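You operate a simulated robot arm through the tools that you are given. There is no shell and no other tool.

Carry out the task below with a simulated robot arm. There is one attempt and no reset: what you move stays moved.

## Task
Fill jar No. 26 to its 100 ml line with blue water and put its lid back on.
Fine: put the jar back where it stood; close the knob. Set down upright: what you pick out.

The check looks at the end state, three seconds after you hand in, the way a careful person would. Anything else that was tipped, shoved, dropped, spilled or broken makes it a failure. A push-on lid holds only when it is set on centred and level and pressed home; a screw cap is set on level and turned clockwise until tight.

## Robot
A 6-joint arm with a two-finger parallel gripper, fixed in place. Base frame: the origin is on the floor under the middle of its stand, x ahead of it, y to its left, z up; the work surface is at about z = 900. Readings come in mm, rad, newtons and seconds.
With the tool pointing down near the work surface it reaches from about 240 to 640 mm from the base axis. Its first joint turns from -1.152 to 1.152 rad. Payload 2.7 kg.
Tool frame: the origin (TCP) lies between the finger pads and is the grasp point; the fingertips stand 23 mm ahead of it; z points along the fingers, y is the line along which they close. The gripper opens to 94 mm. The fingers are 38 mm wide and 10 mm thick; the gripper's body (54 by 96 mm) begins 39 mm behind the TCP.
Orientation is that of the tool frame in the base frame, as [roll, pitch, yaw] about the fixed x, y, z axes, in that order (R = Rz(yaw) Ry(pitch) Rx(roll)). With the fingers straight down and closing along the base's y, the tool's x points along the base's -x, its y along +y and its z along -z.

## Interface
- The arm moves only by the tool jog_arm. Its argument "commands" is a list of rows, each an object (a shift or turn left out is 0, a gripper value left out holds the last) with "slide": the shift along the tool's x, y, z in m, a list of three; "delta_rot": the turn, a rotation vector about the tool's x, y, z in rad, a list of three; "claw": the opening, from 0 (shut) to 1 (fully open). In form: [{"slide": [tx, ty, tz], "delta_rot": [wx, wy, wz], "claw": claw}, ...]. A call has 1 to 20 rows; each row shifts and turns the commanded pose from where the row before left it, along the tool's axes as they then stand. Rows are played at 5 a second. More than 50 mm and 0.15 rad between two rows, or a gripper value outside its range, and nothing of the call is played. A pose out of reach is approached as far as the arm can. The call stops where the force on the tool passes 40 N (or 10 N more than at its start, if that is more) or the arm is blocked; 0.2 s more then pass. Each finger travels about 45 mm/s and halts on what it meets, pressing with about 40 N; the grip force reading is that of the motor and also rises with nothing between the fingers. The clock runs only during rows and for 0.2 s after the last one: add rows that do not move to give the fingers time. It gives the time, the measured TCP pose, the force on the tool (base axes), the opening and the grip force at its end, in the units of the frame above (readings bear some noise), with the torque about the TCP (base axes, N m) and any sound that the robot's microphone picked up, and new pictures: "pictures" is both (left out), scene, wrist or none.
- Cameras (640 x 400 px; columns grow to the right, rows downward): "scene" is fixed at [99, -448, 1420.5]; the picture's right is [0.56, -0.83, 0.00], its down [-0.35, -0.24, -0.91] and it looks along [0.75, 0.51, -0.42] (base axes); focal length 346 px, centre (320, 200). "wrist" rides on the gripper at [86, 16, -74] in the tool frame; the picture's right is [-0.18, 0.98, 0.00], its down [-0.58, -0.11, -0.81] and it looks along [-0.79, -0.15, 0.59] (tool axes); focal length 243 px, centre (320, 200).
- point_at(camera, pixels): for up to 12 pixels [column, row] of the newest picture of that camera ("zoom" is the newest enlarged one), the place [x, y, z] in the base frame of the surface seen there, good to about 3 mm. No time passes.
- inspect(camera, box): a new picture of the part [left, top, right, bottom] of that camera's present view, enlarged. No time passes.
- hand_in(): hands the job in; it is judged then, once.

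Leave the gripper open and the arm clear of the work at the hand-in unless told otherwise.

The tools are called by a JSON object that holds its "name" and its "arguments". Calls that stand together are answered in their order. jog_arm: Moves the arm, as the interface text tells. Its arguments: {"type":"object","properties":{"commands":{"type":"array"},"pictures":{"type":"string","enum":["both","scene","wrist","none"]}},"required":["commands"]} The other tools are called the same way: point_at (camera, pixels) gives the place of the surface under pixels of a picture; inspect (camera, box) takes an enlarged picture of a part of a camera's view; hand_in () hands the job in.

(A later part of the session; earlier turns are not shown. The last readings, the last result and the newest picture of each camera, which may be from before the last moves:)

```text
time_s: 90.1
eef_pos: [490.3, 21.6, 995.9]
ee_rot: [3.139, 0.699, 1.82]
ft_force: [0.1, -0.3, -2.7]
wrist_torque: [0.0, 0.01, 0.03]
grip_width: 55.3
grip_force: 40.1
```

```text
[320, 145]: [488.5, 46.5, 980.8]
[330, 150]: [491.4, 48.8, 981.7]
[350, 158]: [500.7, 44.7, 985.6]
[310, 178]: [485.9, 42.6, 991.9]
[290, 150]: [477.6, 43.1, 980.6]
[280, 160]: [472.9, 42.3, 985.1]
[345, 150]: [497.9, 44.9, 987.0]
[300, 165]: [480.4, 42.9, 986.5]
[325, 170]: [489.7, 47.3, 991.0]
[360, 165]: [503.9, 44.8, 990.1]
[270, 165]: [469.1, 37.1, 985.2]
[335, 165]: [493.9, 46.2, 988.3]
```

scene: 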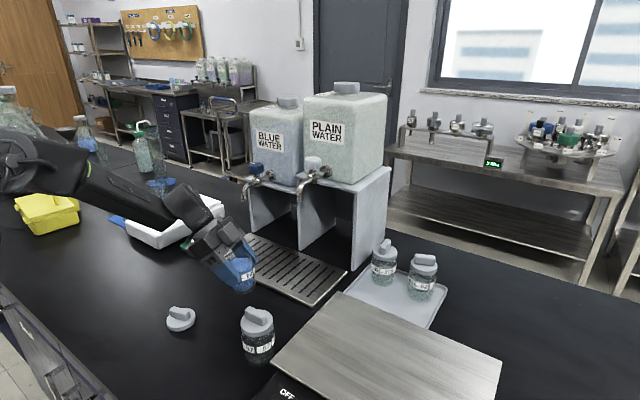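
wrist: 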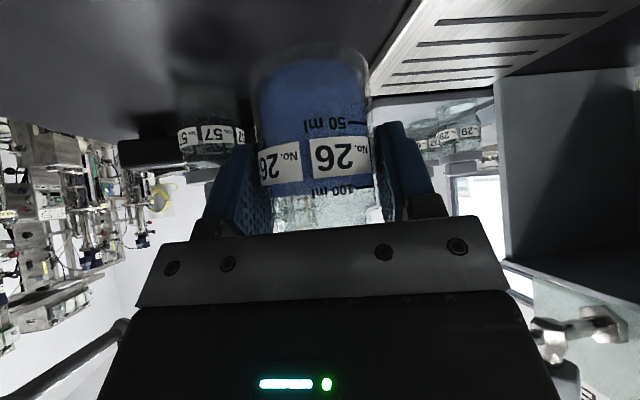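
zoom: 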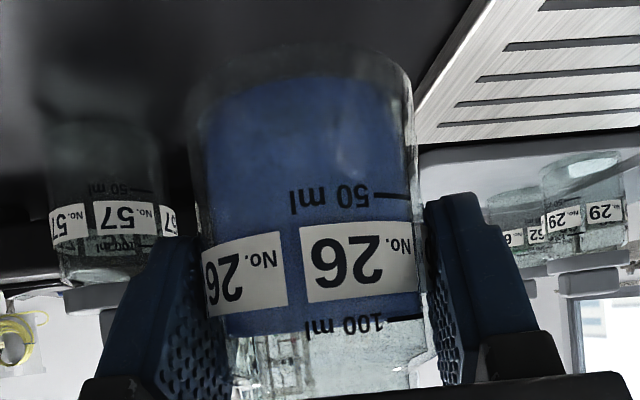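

The jar axis lies about 2 mm ahead of the TCP. I carry it over its home spot (TCP ≈(505.2,-109,996)).

{"name": "jog_arm", "arguments": {"commands": [{"slide": [-0.00712, -0.00127, 0.00599]}, {"slide": [-0.01424, -0.00254, 0.01198]}, {"slide": [-0.01424, -0.00254, 0.01198]}, {"slide": [-0.01424, -0.00254, 0.01198]}, {"slide": [-0.01424, -0.00254, 0.01198]}, {"slide": [-0.01424, -0.00254, 0.01198]}, {"slide": [-0.01424, -0.00254, 0.01198]}, {"slide": [-0.00712, -0.00127, 0.00599]}, {}, {}], "pictures": "both"}}

{"name": "inspect", "arguments": {"camera": "scene", "box": [240, 230, 340, 340]}}

```text
time_s: 92.3
eef_pos: [505.8, -111.2, 995.6]
ee_rot: [3.141, 0.698, 1.823]
ft_force: [-0.6, 0.6, -3.2]
wrist_torque: [0.01, 0.02, 0.01]
grip_width: 55.2
grip_force: 40.1
```

scene: 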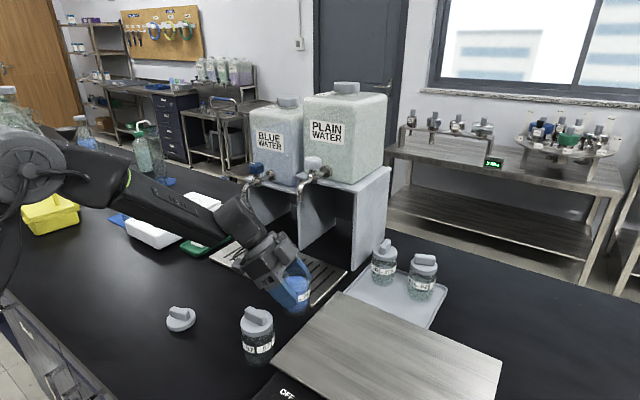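
wrist: 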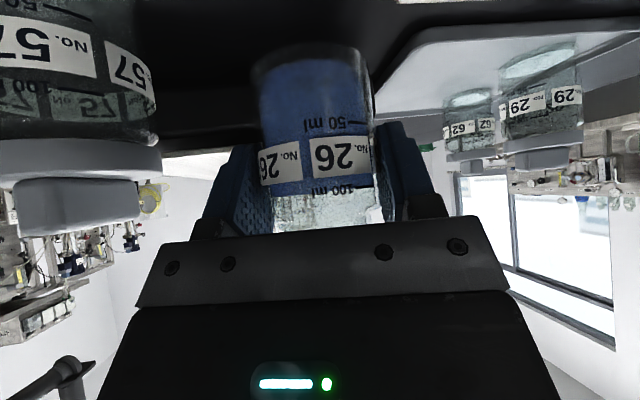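

```text
3.64 times, centred on (290, 285) of scene
```

zoom: 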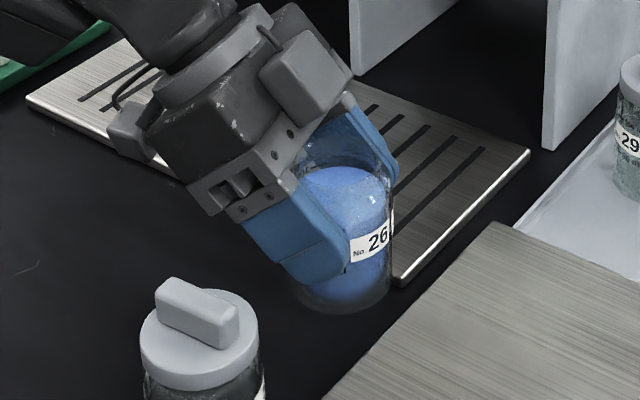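

I take another reading to average out the noise before lowering.

{"name": "jog_arm", "arguments": {"commands": [{}], "pictures": "none"}}

{"name": "jog_arm", "arguments": {"commands": [{}], "pictures": "none"}}

{"name": "jog_arm", "arguments": {"commands": [{}], "pictures": "none"}}

```text
time_s: 92.7
eef_pos: [505.4, -110.4, 994.5]
ee_rot: [3.141, 0.7, 1.824]
ft_force: [-0.2, 0.0, -2.2]
wrist_torque: [0.03, 0.03, 0.0]
grip_width: 55.6
grip_force: 39.7
```

```text
time_s: 93.1
eef_pos: [506.2, -109.7, 994.6]
ee_rot: [-3.14, 0.7, 1.824]
ft_force: [0.3, -0.7, -1.7]
wrist_torque: [-0.03, 0.02, 0.01]
grip_width: 55.1
grip_force: 40.8
```

```text
time_s: 93.5
eef_pos: [504.4, -111.3, 994.9]
ee_rot: [3.141, 0.699, 1.824]
ft_force: [0.2, 1.0, -2.0]
wrist_torque: [0.0, -0.02, 0.0]
grip_width: 55.1
grip_force: 40.1
```

Average TCP is (505.5,-110.6,994.9), which puts the jar back within about 1 mm of where it stood. I lower it 38 mm, to about 5 mm above the bench.

{"name": "jog_arm", "arguments": {"commands": [{"slide": [0.0082, 0, 0.0097]}, {"slide": [0.0082, 0, 0.0097]}, {"slide": [0.0081, 0, 0.0097]}, {}], "pictures": "both"}}

{"name": "inspect", "arguments": {"camera": "scene", "box": [240, 230, 340, 340]}}

```text
time_s: 94.5
eef_pos: [505.2, -110.3, 957.5]
ee_rot: [3.141, 0.699, 1.826]
ft_force: [0.0, 0.4, -3.0]
wrist_torque: [-0.01, -0.01, 0.02]
grip_width: 55.3
grip_force: 40.0
```

scene: 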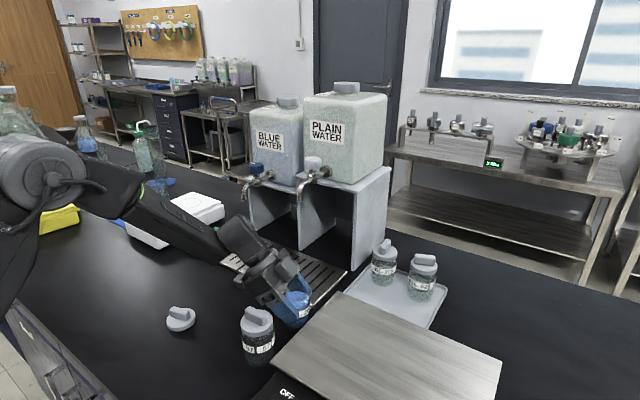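
wrist: 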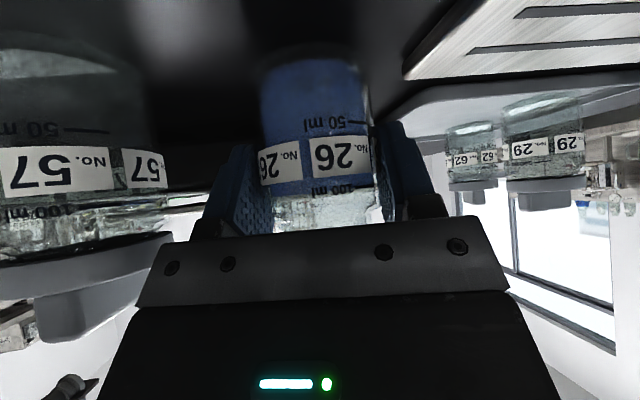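

```text
3.64 times, centred on (290, 285) of scene
```

zoom: 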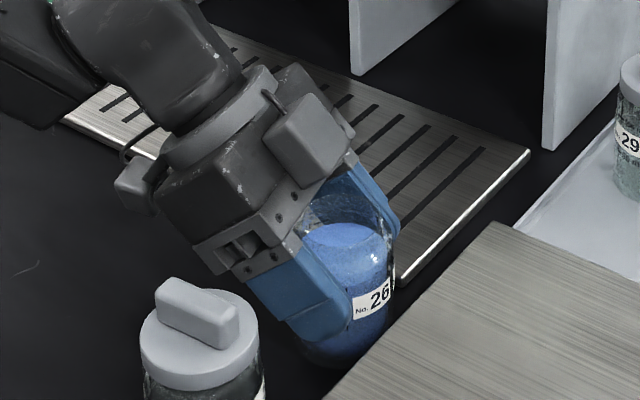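

Now I lower in small steps (3 mm, then 1 mm) watching the vertical force.

{"name": "jog_arm", "arguments": {"commands": [{"slide": [0.0019, 0, 0.0023]}, {}], "pictures": "none"}}

{"name": "jog_arm", "arguments": {"commands": [{"slide": [0.00064, 0, 0.00077]}, {}], "pictures": "none"}}

{"name": "jog_arm", "arguments": {"commands": [{"slide": [0.00064, 0, 0.00077]}, {}], "pictures": "none"}}

```text
time_s: 95.1
eef_pos: [505.7, -109.8, 953.0]
ee_rot: [-3.141, 0.699, 1.824]
ft_force: [0.1, -0.2, -3.6]
wrist_torque: [0.04, 0.0, 0.01]
grip_width: 55.0
grip_force: 39.8
```

```text
time_s: 95.7
eef_pos: [505.9, -109.9, 953.6]
ee_rot: [3.141, 0.699, 1.823]
ft_force: [-0.3, -1.2, -2.9]
wrist_torque: [0.02, -0.01, -0.01]
grip_width: 55.2
grip_force: 40.0
```

```text
time_s: 96.3
eef_pos: [506.1, -109.9, 952.6]
ee_rot: [3.14, 0.7, 1.825]
ft_force: [-1.1, -0.8, -1.5]
wrist_torque: [0.01, 0.03, 0.01]
grip_width: 55.2
grip_force: 40.2
```

The force is starting to ease (-1.5 N). Another 0.7 mm.

{"name": "jog_arm", "arguments": {"commands": [{"slide": [0.00045, 0, 0.00054]}, {}], "pictures": "none"}}

{"name": "jog_arm", "arguments": {"commands": [{"slide": [0.00032, 0, 0.00038]}, {}], "pictures": "none"}}

```text
time_s: 96.9
eef_pos: [505.5, -111.4, 952.9]
ee_rot: [3.141, 0.701, 1.823]
ft_force: [-1.9, -0.4, 6.9]
wrist_torque: [0.04, 0.31, -0.02]
grip_width: 54.9
grip_force: 39.5
```

```text
time_s: 97.5
eef_pos: [505.9, -110.0, 953.5]
ee_rot: [3.138, 0.702, 1.823]
ft_force: [-3.3, -0.2, 17.4]
wrist_torque: [0.04, 0.55, -0.06]
grip_width: 55.3
grip_force: 40.1
```

Contact on the bench (17 N). I ease back 0.4 mm and open the fingers to let the jar settle flat.

{"name": "jog_arm", "arguments": {"commands": [{"slide": [-0.0003, 0, -0.00035]}, {}], "pictures": "none"}}

{"name": "jog_arm", "arguments": {"commands": [{"claw": 0.75}, {}, {}], "pictures": "both"}}

{"name": "inspect", "arguments": {"camera": "scene", "box": [240, 230, 340, 340]}}

```text
time_s: 98.1
eef_pos: [506.3, -111.0, 952.1]
ee_rot: [3.138, 0.701, 1.823]
ft_force: [0.4, -1.0, 15.8]
wrist_torque: [-0.26, 0.36, -0.01]
grip_width: 54.9
grip_force: 40.4
```

```text
time_s: 98.9
eef_pos: [505.9, -110.5, 952.4]
ee_rot: [-3.141, 0.7, 1.825]
ft_force: [0.4, -0.6, -0.2]
wrist_torque: [0.01, -0.03, -0.01]
grip_width: 70.5
grip_force: 0.0
```

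scene: 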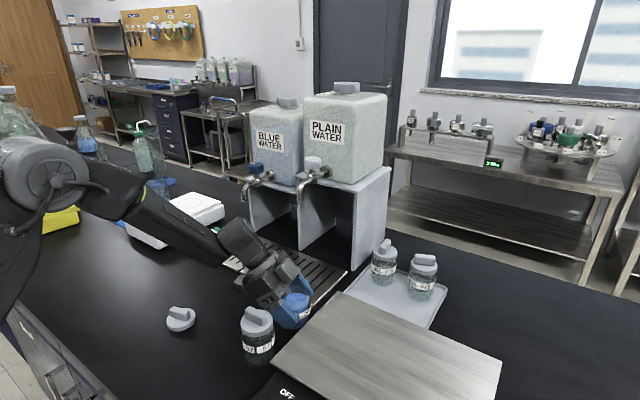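
wrist: 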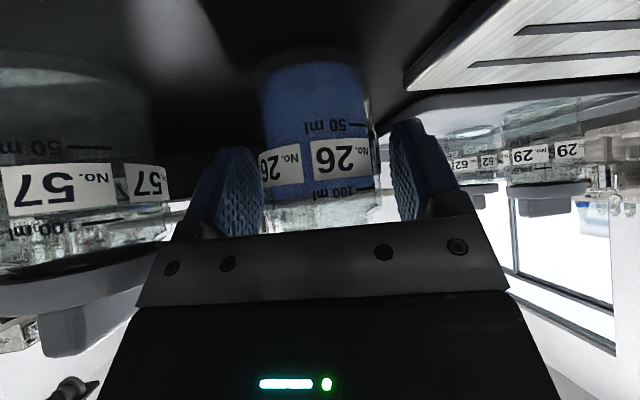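

```text
3.64 times, centred on (290, 285) of scene
```

zoom: 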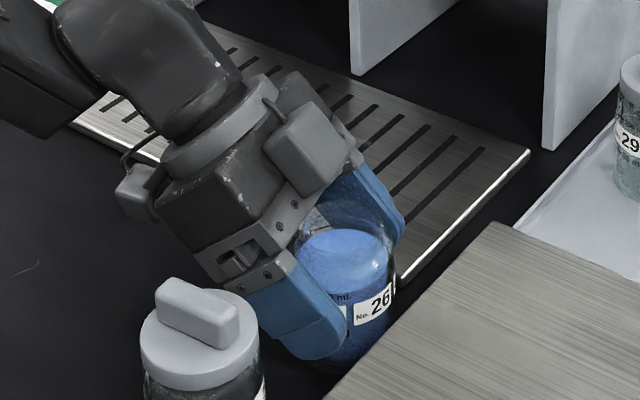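

The jar stands upright on the bench. I retreat along the fingers' axis the way I came.

{"name": "jog_arm", "arguments": {"commands": [{"slide": [0, 0, -0.02]}, {"slide": [0, 0, -0.035]}, {"slide": [0, 0, -0.045]}, {"slide": [0, 0, -0.045]}, {"slide": [0, 0, -0.045]}, {}], "pictures": "both"}}

{"name": "inspect", "arguments": {"camera": "scene", "box": [265, 260, 325, 335]}}

```text
time_s: 100.3
eef_pos: [475.1, 9.6, 1098.9]
ee_rot: [3.14, 0.7, 1.824]
ft_force: [-0.1, 0.4, -0.2]
wrist_torque: [-0.02, -0.01, -0.02]
grip_width: 70.4
grip_force: 0.0
```

scene: 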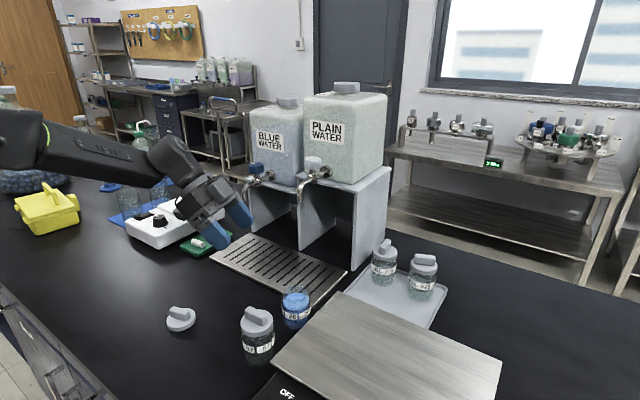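
wrist: 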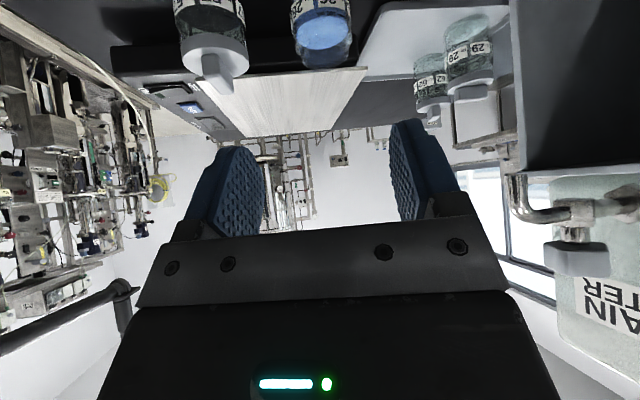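

```text
5.33 times, centred on (295, 298) of scene
```

zoom: 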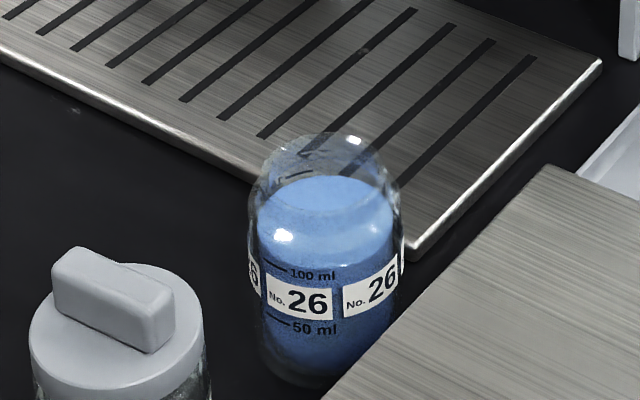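

Jar 26 stands at home, filled to the line. I need its exact axis for the lid, so I measure walls and rim from both cameras.

{"name": "point_at", "arguments": {"camera": "zoom", "pixels": [[260, 290], [280, 295], [300, 300], [320, 303], [345, 300], [360, 297], [380, 288], [390, 283], [300, 285], [370, 290], [275, 292], [350, 293]]}}

{"name": "point_at", "arguments": {"camera": "wrist", "pixels": [[300, 30], [305, 34], [315, 36], [325, 35], [335, 32], [340, 28], [318, 45], [310, 25], [330, 40], [322, 55], [300, 20], [343, 12]]}}

{"name": "inspect", "arguments": {"camera": "wrist", "box": [270, 0, 380, 75]}}

```text
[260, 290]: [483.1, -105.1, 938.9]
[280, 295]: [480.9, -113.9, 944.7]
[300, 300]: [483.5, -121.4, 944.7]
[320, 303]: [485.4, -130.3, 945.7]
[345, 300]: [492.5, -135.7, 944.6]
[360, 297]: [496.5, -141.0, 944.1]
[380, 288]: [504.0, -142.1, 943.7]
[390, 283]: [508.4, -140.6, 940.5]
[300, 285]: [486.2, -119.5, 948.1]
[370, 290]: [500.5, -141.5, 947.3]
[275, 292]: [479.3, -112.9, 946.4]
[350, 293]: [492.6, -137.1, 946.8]
```

```text
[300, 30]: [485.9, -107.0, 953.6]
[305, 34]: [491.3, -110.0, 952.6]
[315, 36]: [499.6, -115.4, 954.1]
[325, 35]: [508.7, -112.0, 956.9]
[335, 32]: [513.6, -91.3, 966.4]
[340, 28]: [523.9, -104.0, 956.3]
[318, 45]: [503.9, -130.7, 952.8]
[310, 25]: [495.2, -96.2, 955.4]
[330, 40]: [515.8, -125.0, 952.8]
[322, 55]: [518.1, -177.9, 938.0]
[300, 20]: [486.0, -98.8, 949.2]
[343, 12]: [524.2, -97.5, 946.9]
```

```text
5.33 times, centred on (325, 38) of wrist
```

zoom: 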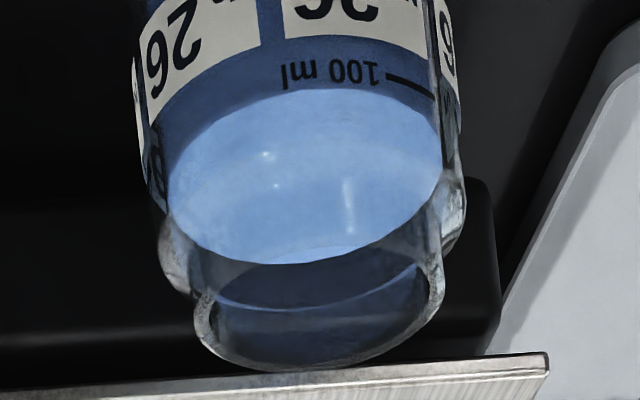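

Jar 26's walls fit an axis near (506.5,-113). To get the mouth's centre precisely, I bring the tool upright again and view the jar from the same pose as at the start, (507,-112,1129.5). First I un-tilt.

{"name": "jog_arm", "arguments": {"commands": [{"delta_rot": [0, 0.14, 0], "claw": 0.5}, {"delta_rot": [0, 0.14, 0]}, {"delta_rot": [0, 0.14, 0]}, {"delta_rot": [0, 0.14, 0]}, {"delta_rot": [0, 0.14, 0]}, {}, {}], "pictures": "scene"}}

```text
time_s: 101.9
eef_pos: [475.7, 7.9, 1096.3]
ee_rot: [3.141, 0.001, 1.825]
ft_force: [0.0, -0.6, 0.6]
wrist_torque: [-0.01, -0.01, -0.02]
grip_width: 46.9
grip_force: 0.0
```

scene: 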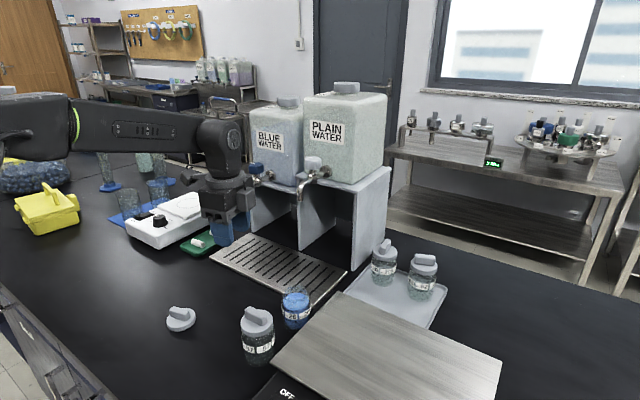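

Upright again. I move to the viewing pose above jar 26.

{"name": "jog_arm", "arguments": {"commands": [{"slide": [-0.0413, 0.0001, -0.011]}, {"slide": [-0.0413, 0.0001, -0.011]}, {"slide": [-0.0413, 0.0001, -0.011]}, {}, {}], "pictures": "both"}}

{"name": "inspect", "arguments": {"camera": "wrist", "box": [260, 0, 380, 85]}}

{"name": "jog_arm", "arguments": {"commands": [{}], "pictures": "none"}}

{"name": "jog_arm", "arguments": {"commands": [{}], "pictures": "none"}}

{"name": "jog_arm", "arguments": {"commands": [{}], "pictures": "none"}}

```text
time_s: 103.1
eef_pos: [506.3, -112.3, 1130.4]
ee_rot: [3.142, 0.001, 1.824]
ft_force: [0.6, 0.1, -0.1]
wrist_torque: [0.01, -0.04, 0.0]
grip_width: 47.0
grip_force: 0.0
```

scene: 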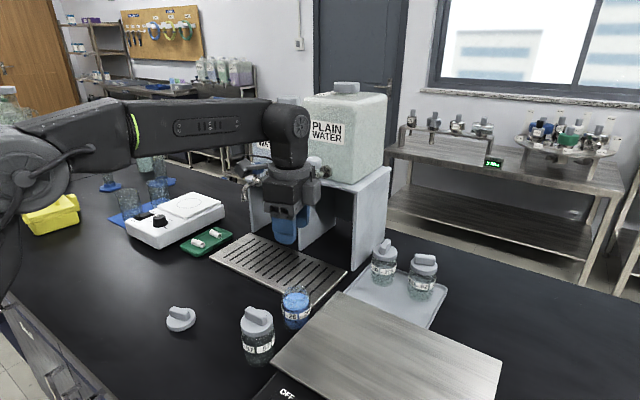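
wrist: 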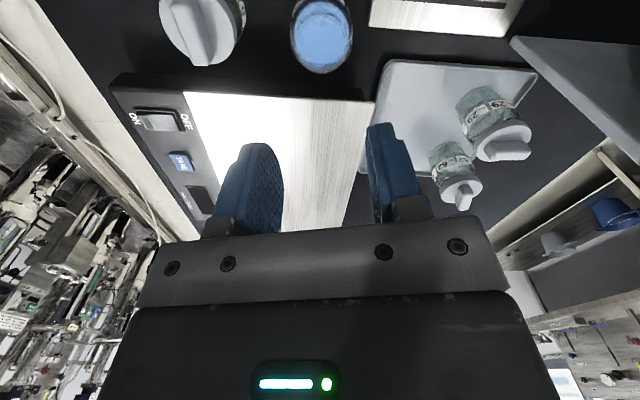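

```text
4.71 times, centred on (320, 42) of wrist
```

zoom: 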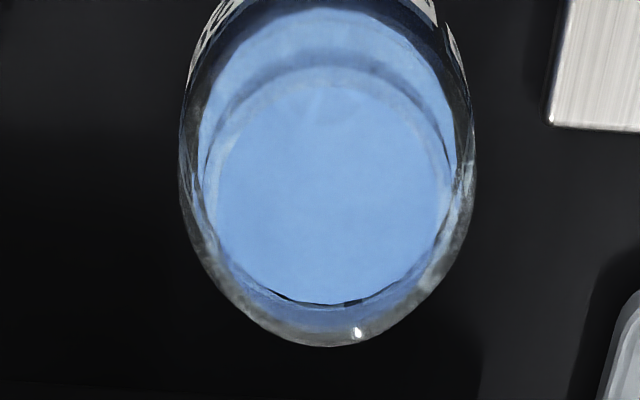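

```text
time_s: 103.5
eef_pos: [505.9, -112.4, 1129.7]
ee_rot: [3.14, -0.001, 1.826]
ft_force: [0.0, -0.2, 0.0]
wrist_torque: [-0.01, 0.0, 0.03]
grip_width: 46.9
grip_force: 0.1
```

```text
time_s: 103.9
eef_pos: [504.7, -112.1, 1130.3]
ee_rot: [-3.141, 0.0, 1.825]
ft_force: [0.1, 0.2, 0.6]
wrist_torque: [-0.02, 0.02, 0.01]
grip_width: 46.9
grip_force: 0.1
```

```text
time_s: 104.3
eef_pos: [505.6, -112.6, 1130.4]
ee_rot: [-3.141, 0.001, 1.824]
ft_force: [-0.4, -0.5, 0.5]
wrist_torque: [-0.01, -0.01, 0.0]
grip_width: 47.0
grip_force: 0.0
```

From this view the mouth rim is centred at zoom (328.5,206.5), which puts the jar axis at about (507.4,-113.3). Now I go above the lid on the bench at the same relative height, so I can measure the lid with the same camera geometry.

{"name": "jog_arm", "arguments": {"commands": [{"slide": [0.0436, -0.0146, 0.0136]}, {"slide": [0.0436, -0.0146, 0.0136]}, {"slide": [0.0436, -0.0146, 0.0136]}, {"slide": [0.0436, -0.0146, 0.0136]}, {"slide": [0.0437, -0.0147, 0.0136]}, {}, {}], "pictures": "both"}}

{"name": "inspect", "arguments": {"camera": "wrist", "box": [260, 0, 380, 85]}}

{"name": "jog_arm", "arguments": {"commands": [{}], "pictures": "none"}}

{"name": "jog_arm", "arguments": {"commands": [{}], "pictures": "none"}}

{"name": "jog_arm", "arguments": {"commands": [{}], "pictures": "none"}}

```text
time_s: 105.9
eef_pos: [380.6, 81.1, 1062.2]
ee_rot: [3.139, 0.0, 1.826]
ft_force: [0.1, -0.7, 0.0]
wrist_torque: [-0.03, -0.02, 0.01]
grip_width: 47.0
grip_force: 0.0
```

scene: 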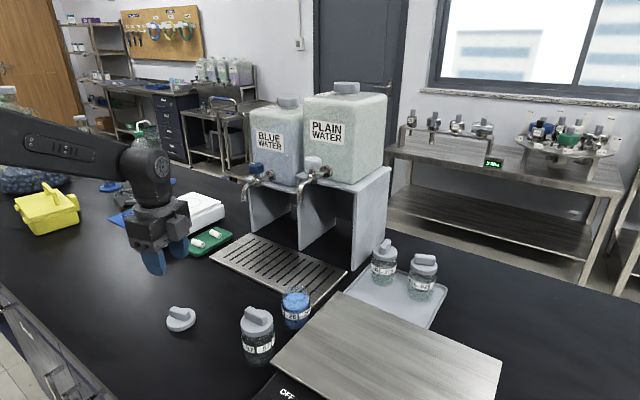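
wrist: 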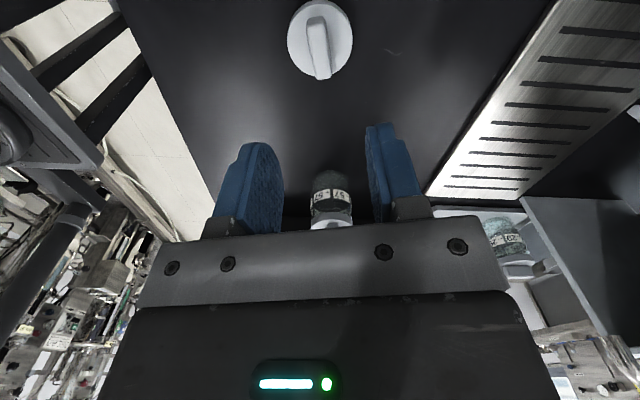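

```text
4.71 times, centred on (320, 42) of wrist
```

zoom: 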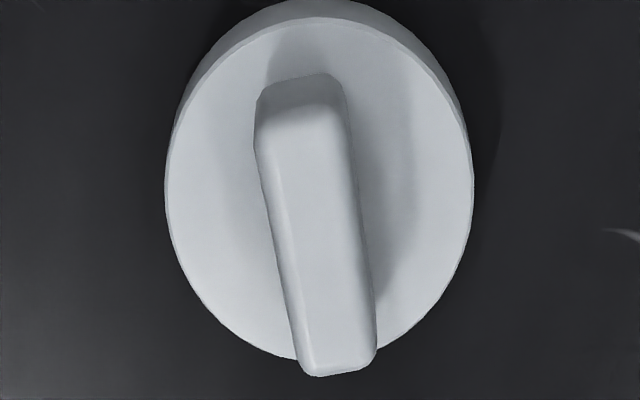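

```text
time_s: 106.3
eef_pos: [379.8, 80.9, 1060.9]
ee_rot: [3.141, 0.0, 1.825]
ft_force: [0.5, 0.2, -0.3]
wrist_torque: [0.01, -0.02, -0.01]
grip_width: 46.8
grip_force: 0.1
```

```text
time_s: 106.7
eef_pos: [380.5, 80.2, 1061.2]
ee_rot: [-3.141, 0.001, 1.826]
ft_force: [0.2, -0.1, -0.7]
wrist_torque: [0.01, 0.01, -0.01]
grip_width: 47.0
grip_force: 0.1
```

```text
time_s: 107.1
eef_pos: [380.6, 80.3, 1061.1]
ee_rot: [-3.141, 0.002, 1.828]
ft_force: [-0.9, -0.3, 0.8]
wrist_torque: [0.01, -0.04, 0.01]
grip_width: 47.1
grip_force: 0.0
```

The lid's disc is centred within 0.6 mm of the tool axis here, so the grip offset is known. I descend to z≈940.5 and look.

{"name": "jog_arm", "arguments": {"commands": [{"slide": [0, 0, 0.035]}, {"slide": [0, 0, 0.04]}, {"slide": [0, 0, 0.03]}, {"slide": [0, 0, 0.0158]}, {}, {}], "pictures": "both"}}

{"name": "inspect", "arguments": {"camera": "scene", "box": [140, 280, 220, 340]}}

```text
time_s: 108.5
eef_pos: [380.6, 81.7, 939.9]
ee_rot: [-3.14, -0.001, 1.824]
ft_force: [-0.4, 0.3, 0.0]
wrist_torque: [-0.02, 0.0, 0.0]
grip_width: 47.0
grip_force: 0.0
```

scene: 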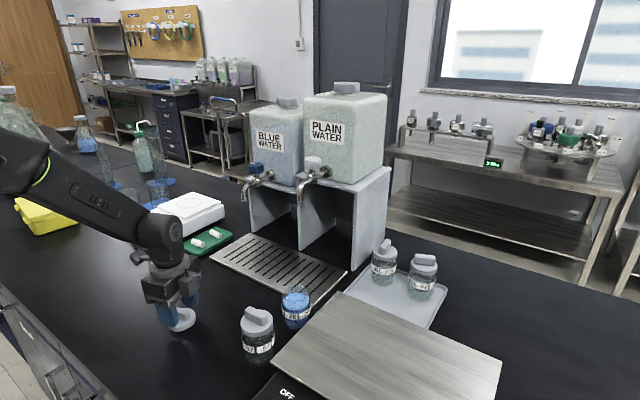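
wrist: 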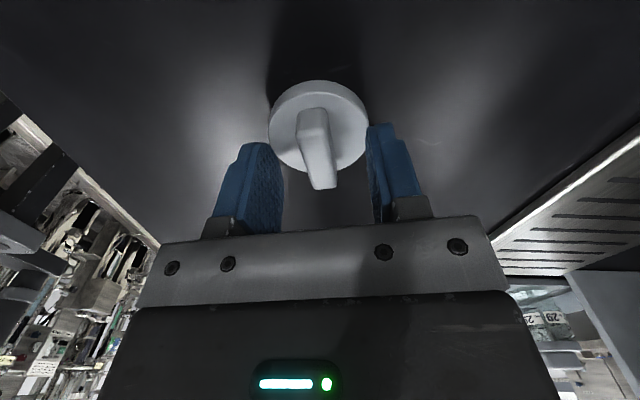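

```text
6.67 times, centred on (180, 310) of scene
```

zoom: 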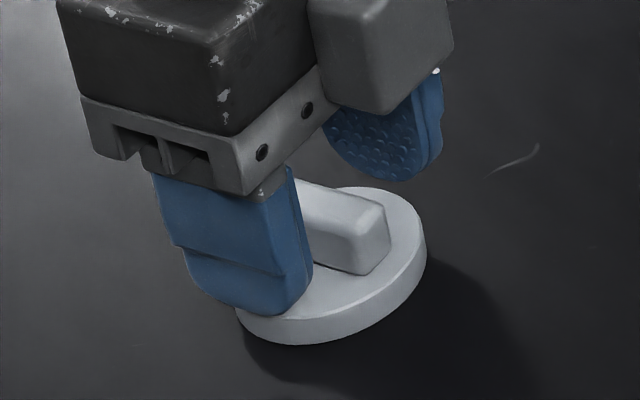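

The fingers straddle the bar. I close on it and lift 30 mm to check it hangs level.

{"name": "jog_arm", "arguments": {"commands": [{"claw": 0}, {}, {}, {}, {"slide": [0, 0, -0.01]}, {"slide": [0, 0, -0.02]}, {}], "pictures": "both"}}

{"name": "inspect", "arguments": {"camera": "scene", "box": [140, 265, 220, 325]}}

{"name": "inspect", "arguments": {"camera": "wrist", "box": [220, 60, 420, 220]}}

```text
time_s: 110.1
eef_pos: [380.8, 79.9, 971.8]
ee_rot: [3.141, 0.0, 1.825]
ft_force: [0.4, -0.2, -0.7]
wrist_torque: [0.01, 0.01, -0.02]
grip_width: 13.3
grip_force: 39.3
```

scene: 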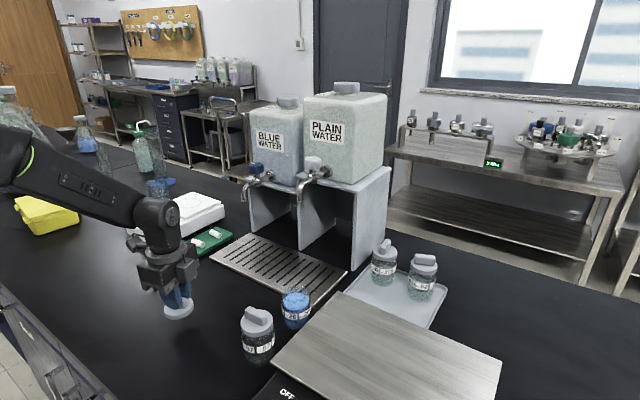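
wrist: 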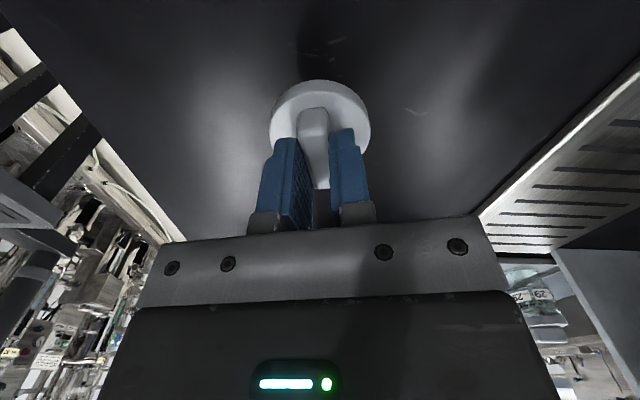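

```text
6.67 times, centred on (180, 295) of scene
```

zoom: 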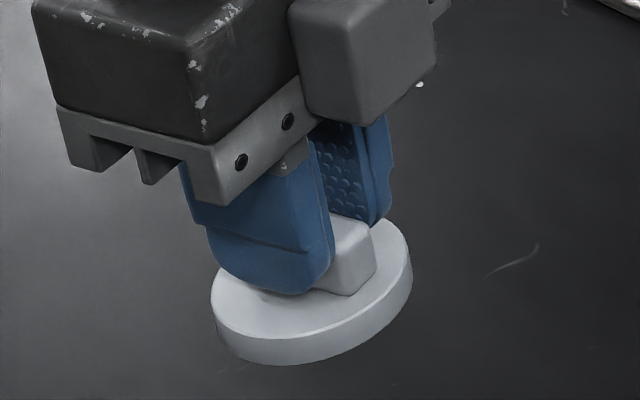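

```text
2.50 times, centred on (320, 140) of wrist
```

zoom: 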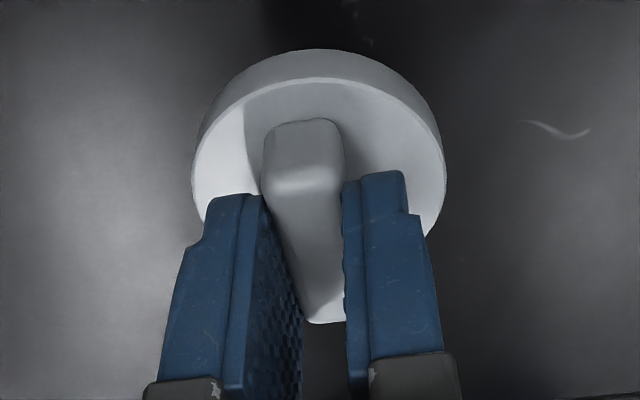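

The lid hangs level. I raise it to z≈1075 and carry it to directly above the jar, using the measured offsets.

{"name": "jog_arm", "arguments": {"commands": [{"slide": [0, 0, -0.035]}, {"slide": [0, 0, -0.035]}, {"slide": [0, 0, -0.034]}, {"slide": [-0.04402, 0.01492, 0]}, {"slide": [-0.04402, 0.01492, 0]}, {"slide": [-0.04402, 0.01492, 0]}, {"slide": [-0.04402, 0.01492, 0]}, {"slide": [-0.04402, 0.01492, 0]}, {}, {}], "pictures": "both"}}

{"name": "inspect", "arguments": {"camera": "wrist", "box": [220, 0, 420, 160]}}

{"name": "inspect", "arguments": {"camera": "scene", "box": [255, 240, 335, 340]}}

```text
time_s: 112.3
eef_pos: [509.2, -113.7, 1075.6]
ee_rot: [3.141, 0.0, 1.825]
ft_force: [-0.7, 0.4, -0.2]
wrist_torque: [0.02, -0.02, -0.01]
grip_width: 13.4
grip_force: 39.7
```

scene: 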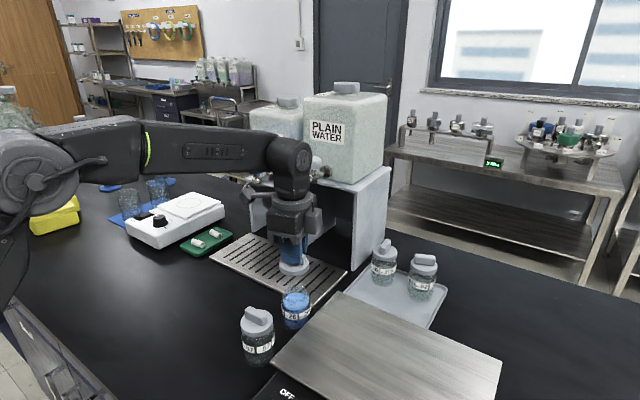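
wrist: 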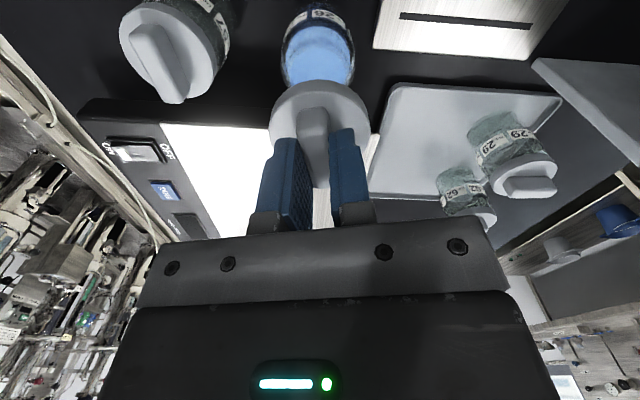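

```text
2.50 times, centred on (320, 80) of wrist
```

zoom: 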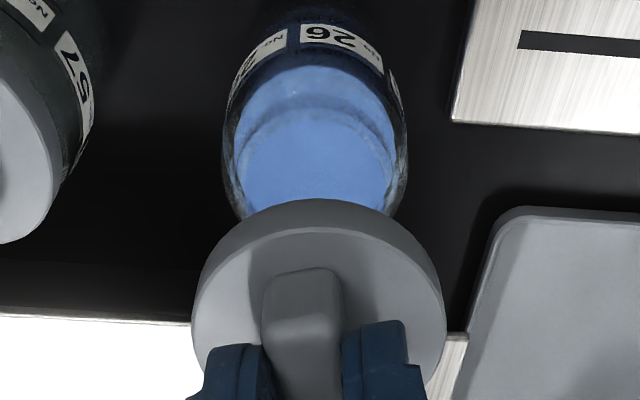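

```text
4.00 times, centred on (295, 290) of scene
```

zoom: 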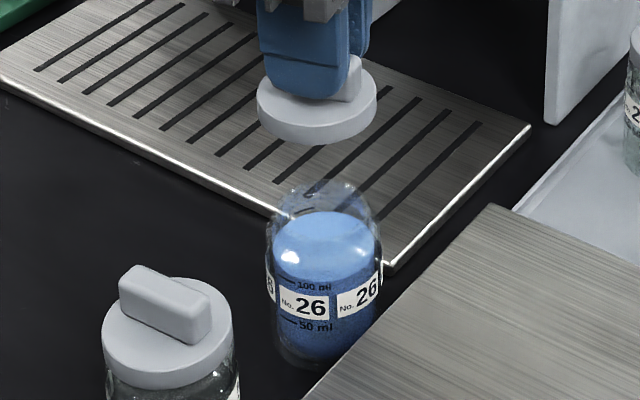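

The lid hovers above the jar. Lateral alignment looks within 1–2 mm; I take several pose readings and a closer look to refine.

{"name": "jog_arm", "arguments": {"commands": [{}], "pictures": "none"}}

{"name": "jog_arm", "arguments": {"commands": [{}], "pictures": "none"}}

{"name": "jog_arm", "arguments": {"commands": [{}], "pictures": "none"}}

{"name": "inspect", "arguments": {"camera": "wrist", "box": [260, 0, 380, 85]}}

{"name": "inspect", "arguments": {"camera": "scene", "box": [275, 250, 320, 310]}}

```text
time_s: 112.7
eef_pos: [508.1, -112.7, 1075.9]
ee_rot: [-3.141, 0.0, 1.824]
ft_force: [0.2, -0.4, 0.4]
wrist_torque: [-0.01, 0.03, 0.0]
grip_width: 13.5
grip_force: 39.6
```

```text
time_s: 113.1
eef_pos: [508.0, -112.7, 1075.5]
ee_rot: [3.14, 0.0, 1.824]
ft_force: [0.7, -0.6, -1.1]
wrist_torque: [-0.01, 0.03, 0.02]
grip_width: 13.1
grip_force: 40.0
```

```text
time_s: 113.5
eef_pos: [509.1, -112.8, 1076.5]
ee_rot: [-3.141, 0.001, 1.826]
ft_force: [0.1, 0.4, -0.5]
wrist_torque: [0.0, -0.01, 0.02]
grip_width: 13.4
grip_force: 40.1
```

```text
4.71 times, centred on (320, 42) of wrist
```

zoom: 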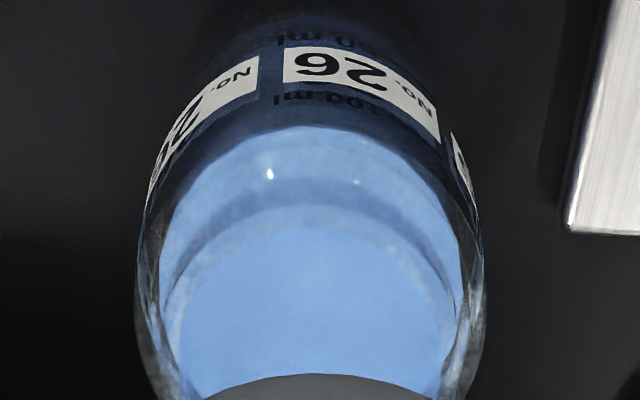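

```text
6.67 times, centred on (298, 280) of scene
```

zoom: 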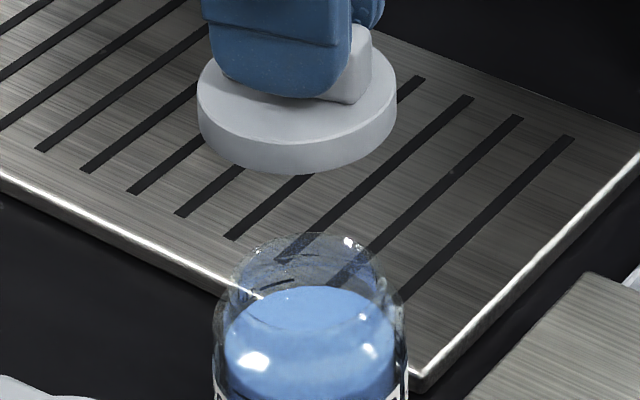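

Averaged TCP is (508.6,-113.0); my target is (507.6,-114.0), and both cameras agree on that ~1 mm correction. I apply it and read again.

{"name": "jog_arm", "arguments": {"commands": [{"slide": [-0.0008, -0.0012, 0]}, {}], "pictures": "none"}}

{"name": "jog_arm", "arguments": {"commands": [{}], "pictures": "none"}}

{"name": "jog_arm", "arguments": {"commands": [{}], "pictures": "none"}}

{"name": "jog_arm", "arguments": {"commands": [{}], "pictures": "none"}}

```text
time_s: 114.1
eef_pos: [508.6, -114.3, 1075.7]
ee_rot: [3.141, 0.001, 1.826]
ft_force: [0.3, 0.1, -1.0]
wrist_torque: [0.0, 0.0, -0.01]
grip_width: 13.3
grip_force: 40.3
```

```text
time_s: 114.5
eef_pos: [507.6, -116.1, 1075.2]
ee_rot: [3.141, -0.001, 1.826]
ft_force: [-0.5, -0.5, -0.7]
wrist_torque: [0.01, 0.01, -0.01]
grip_width: 13.4
grip_force: 40.1
```

```text
time_s: 114.9
eef_pos: [507.8, -113.6, 1075.3]
ee_rot: [3.141, 0.001, 1.826]
ft_force: [0.7, 0.1, 0.4]
wrist_torque: [0.01, -0.02, 0.02]
grip_width: 13.4
grip_force: 40.2
```

```text
time_s: 115.3
eef_pos: [507.1, -113.2, 1075.7]
ee_rot: [3.141, 0.0, 1.827]
ft_force: [-0.5, -0.1, -0.8]
wrist_torque: [0.0, -0.01, 0.02]
grip_width: 13.4
grip_force: 39.6
```

Average is now (507.8,-114.3), on target. I lower to z≈1024, lid bottom about 4 mm above the rim, and look.

{"name": "jog_arm", "arguments": {"commands": [{"slide": [0, 0, 0.02]}, {"slide": [0, 0, 0.02]}, {"slide": [0, 0, 0.0115]}, {}], "pictures": "both"}}

{"name": "inspect", "arguments": {"camera": "scene", "box": [275, 265, 320, 325]}}

{"name": "inspect", "arguments": {"camera": "wrist", "box": [260, 20, 380, 135]}}

```text
time_s: 116.3
eef_pos: [507.9, -114.2, 1023.3]
ee_rot: [3.14, 0.001, 1.825]
ft_force: [0.5, 0.1, 0.3]
wrist_torque: [-0.02, -0.01, -0.01]
grip_width: 13.3
grip_force: 39.5
```

scene: 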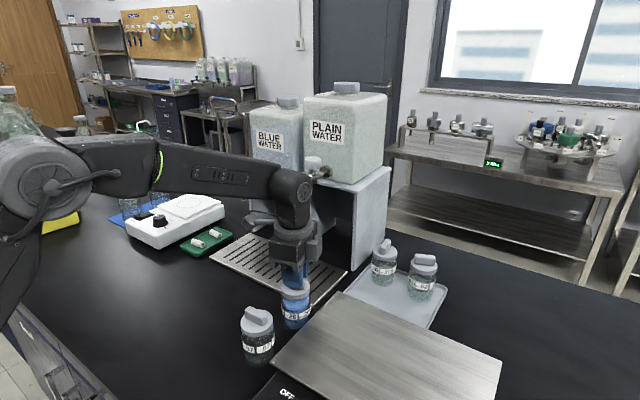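
wrist: 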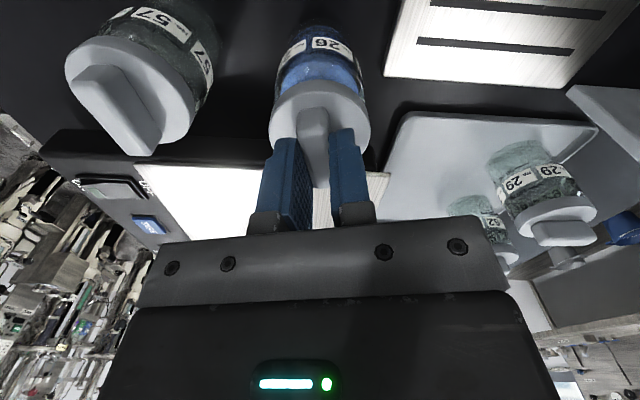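

```text
6.67 times, centred on (298, 295) of scene
```

zoom: 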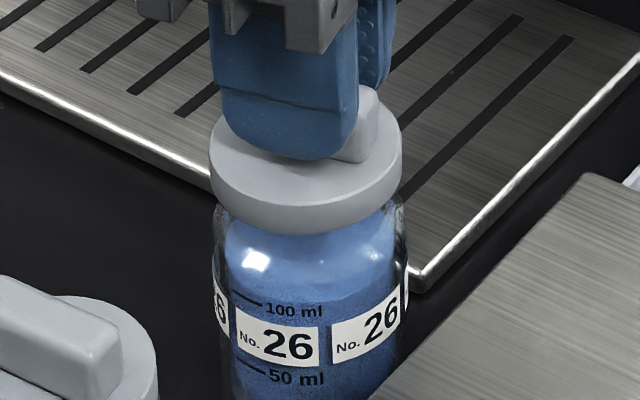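

```text
3.48 times, centred on (320, 78) of wrist
```

zoom: 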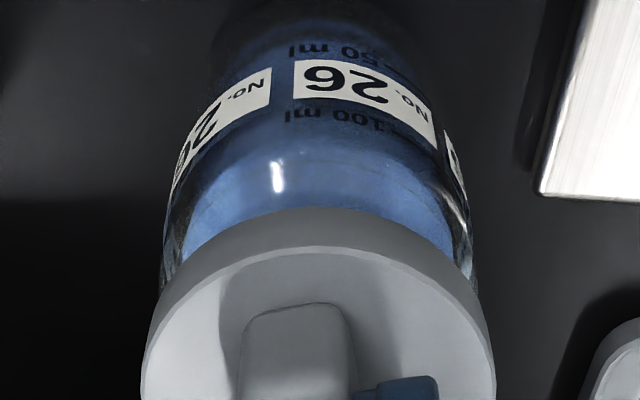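

Lid and jar line up in both views. I lower in 2 mm steps, reading the force each time.

{"name": "jog_arm", "arguments": {"commands": [{"slide": [0, 0, 0.002]}, {}], "pictures": "none"}}

{"name": "jog_arm", "arguments": {"commands": [{"slide": [0, 0, 0.002]}, {}], "pictures": "none"}}

{"name": "jog_arm", "arguments": {"commands": [{"slide": [0, 0, 0.0015]}, {}], "pictures": "none"}}

```text
time_s: 116.9
eef_pos: [508.0, -114.1, 1021.8]
ee_rot: [3.141, 0.0, 1.826]
ft_force: [-0.3, 0.0, -1.1]
wrist_torque: [0.0, -0.01, -0.04]
grip_width: 13.5
grip_force: 39.7
```

```text
time_s: 117.5
eef_pos: [507.0, -115.5, 1019.7]
ee_rot: [-3.141, 0.001, 1.826]
ft_force: [-2.1, -0.7, 0.1]
wrist_torque: [-0.05, 0.04, -0.04]
grip_width: 13.6
grip_force: 39.7
```

```text
time_s: 118.1
eef_pos: [508.1, -114.6, 1018.9]
ee_rot: [3.141, -0.001, 1.826]
ft_force: [-0.1, -0.6, 0.3]
wrist_torque: [-0.03, 0.0, -0.02]
grip_width: 13.3
grip_force: 40.3
```

Force is still near zero. I continue.

{"name": "jog_arm", "arguments": {"commands": [{"slide": [0, 0, 0.0015]}, {}], "pictures": "none"}}

{"name": "jog_arm", "arguments": {"commands": [{"slide": [0, 0, 0.0015]}, {}], "pictures": "none"}}

{"name": "jog_arm", "arguments": {"commands": [{"slide": [0, 0, 0.0015]}, {}], "pictures": "scene"}}

{"name": "inspect", "arguments": {"camera": "scene", "box": [275, 265, 320, 325]}}

```text
time_s: 118.7
eef_pos: [508.5, -114.6, 1016.1]
ee_rot: [-3.141, 0.001, 1.827]
ft_force: [-0.6, -1.1, 0.8]
wrist_torque: [-0.01, 0.02, 0.04]
grip_width: 13.3
grip_force: 40.6
```

```text
time_s: 119.3
eef_pos: [508.2, -114.4, 1015.4]
ee_rot: [3.141, 0.0, 1.825]
ft_force: [-0.7, 0.0, -0.7]
wrist_torque: [0.03, 0.0, 0.0]
grip_width: 13.5
grip_force: 39.7
```

```text
time_s: 119.9
eef_pos: [508.8, -114.9, 1015.2]
ee_rot: [-3.141, 0.001, 1.826]
ft_force: [-0.9, -0.4, 0.0]
wrist_torque: [0.03, -0.02, 0.0]
grip_width: 13.3
grip_force: 39.4
```

scene: 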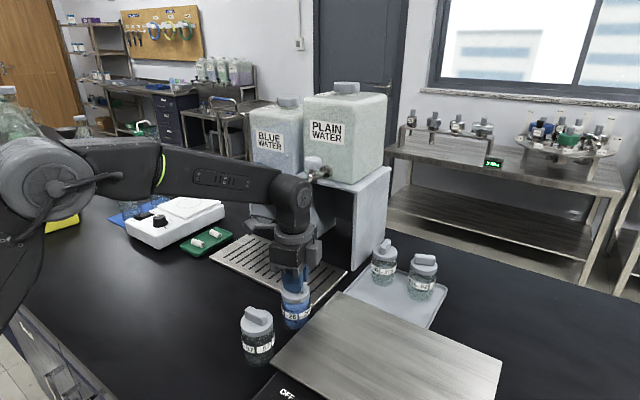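

```text
6.67 times, centred on (298, 295) of scene
```

zoom: 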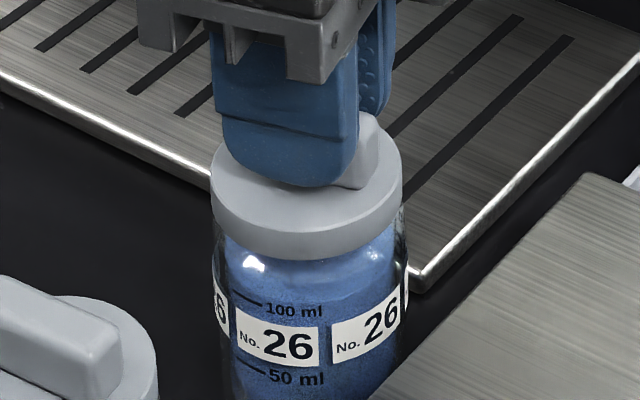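

The skirt slides over the neck without force. Now the last millimetres: 1 mm steps, listening for a snap.

{"name": "jog_arm", "arguments": {"commands": [{"slide": [0, 0, 0.001]}, {}], "pictures": "none"}}

{"name": "jog_arm", "arguments": {"commands": [{"slide": [0, 0, 0.001]}, {}], "pictures": "none"}}

{"name": "jog_arm", "arguments": {"commands": [{"slide": [0, 0, 0.001]}, {}], "pictures": "none"}}

```text
time_s: 120.5
eef_pos: [507.0, -115.5, 1011.8]
ee_rot: [-3.141, -0.001, 1.827]
ft_force: [0.1, -0.1, -0.3]
wrist_torque: [0.01, -0.01, -0.01]
grip_width: 13.2
grip_force: 39.5
```

```text
time_s: 121.1
eef_pos: [508.7, -115.3, 1011.8]
ee_rot: [-3.141, -0.001, 1.828]
ft_force: [0.3, -0.4, 0.5]
wrist_torque: [-0.01, 0.01, -0.01]
grip_width: 13.2
grip_force: 40.2
```

```text
time_s: 121.7
eef_pos: [508.6, -114.2, 1010.9]
ee_rot: [3.14, 0.001, 1.826]
ft_force: [0.2, 0.0, 5.2]
wrist_torque: [-0.02, 0.06, -0.02]
grip_width: 13.6
grip_force: 39.5
```

First contact: 5.2 N. I press on in 0.5 mm steps.

{"name": "jog_arm", "arguments": {"commands": [{"slide": [0, 0, 0.0005]}, {}], "pictures": "none"}}

{"name": "jog_arm", "arguments": {"commands": [{"slide": [0, 0, 0.0005]}, {}], "pictures": "none"}}

{"name": "jog_arm", "arguments": {"commands": [{"slide": [0, 0, 0.0005]}, {}], "pictures": "none"}}

```text
time_s: 122.3
eef_pos: [507.5, -115.6, 1010.3]
ee_rot: [3.137, 0.002, 1.827]
ft_force: [0.4, -0.3, 11.6]
wrist_torque: [0.05, 0.01, 0.03]
grip_width: 12.9
grip_force: 39.7
```

```text
time_s: 122.9
eef_pos: [508.1, -115.0, 1011.8]
ee_rot: [3.138, 0.002, 1.826]
ft_force: [-0.6, 0.0, 18.0]
wrist_torque: [-0.01, 0.03, 0.01]
grip_width: 13.1
grip_force: 40.3
```

```text
time_s: 123.5
eef_pos: [507.8, -114.7, 1011.4]
ee_rot: [3.137, 0.004, 1.825]
ft_force: [-0.3, -0.6, 24.0]
wrist_torque: [0.02, 0.0, -0.01]
grip_width: 13.1
grip_force: 40.0
```

24 N, no snap yet. I press further.

{"name": "jog_arm", "arguments": {"commands": [{"slide": [0, 0, 0.0005]}, {}], "pictures": "none"}}

{"name": "jog_arm", "arguments": {"commands": [{"slide": [0, 0, 0.0005]}, {}], "pictures": "none"}}

```text
time_s: 124.1
eef_pos: [507.9, -114.9, 1010.9]
ee_rot: [3.136, 0.005, 1.827]
ft_force: [-1.0, -1.1, 24.8]
wrist_torque: [0.01, 0.05, 0.05]
grip_width: 13.3
grip_force: 39.9
```

```text
time_s: 124.7
eef_pos: [507.3, -114.9, 1010.3]
ee_rot: [3.136, 0.004, 1.826]
ft_force: [-0.8, -1.7, 26.2]
wrist_torque: [0.0, 0.06, 0.01]
grip_width: 13.2
grip_force: 40.1
```

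Force is levelling off at ~26 N; either the lid is yielding or the bar is sliding in the pads. I look.

{"name": "jog_arm", "arguments": {"commands": [{}], "pictures": "both"}}

{"name": "inspect", "arguments": {"camera": "scene", "box": [275, 265, 320, 325]}}

{"name": "inspect", "arguments": {"camera": "wrist", "box": [240, 40, 400, 220]}}

```text
time_s: 125.1
eef_pos: [508.9, -113.6, 1011.6]
ee_rot: [3.137, 0.003, 1.825]
ft_force: [-1.9, -1.2, 25.5]
wrist_torque: [-0.05, 0.08, -0.01]
grip_width: 13.1
grip_force: 40.2
```

scene: 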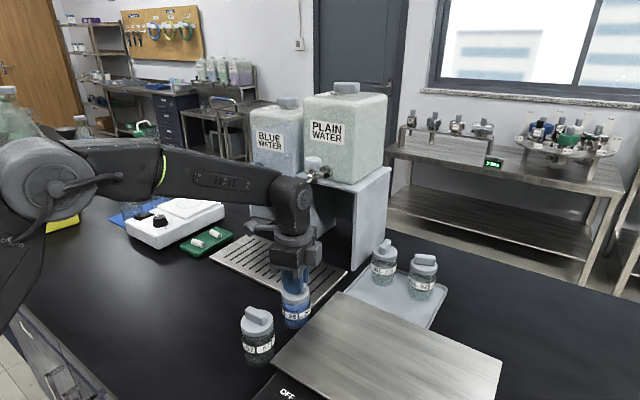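
wrist: 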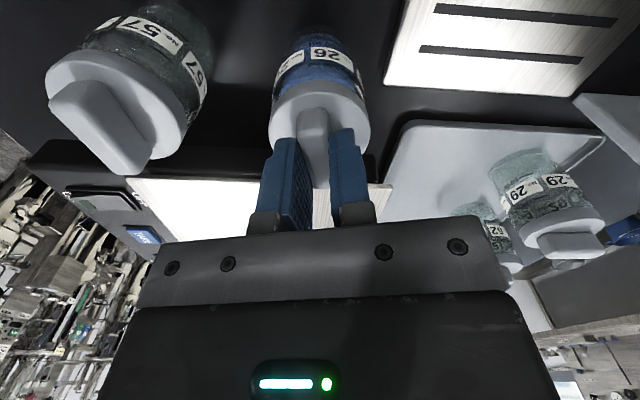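

```text
6.67 times, centred on (298, 295) of scene
```

zoom: 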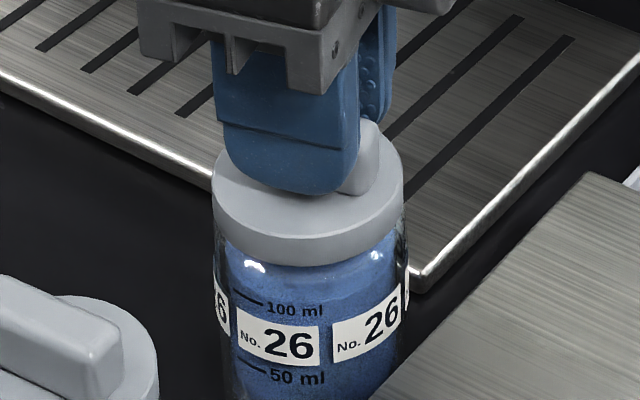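

```text
2.22 times, centred on (320, 130) of wrist
```

zoom: 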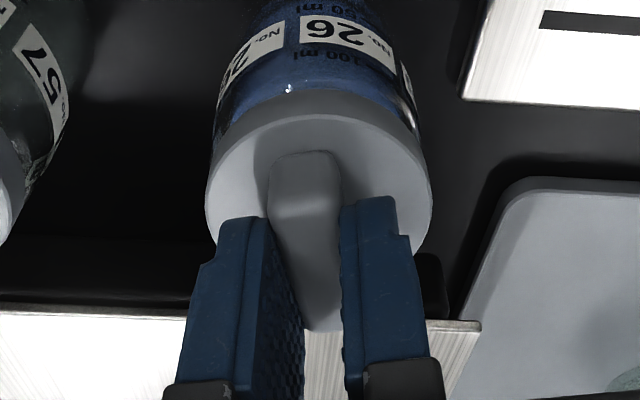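

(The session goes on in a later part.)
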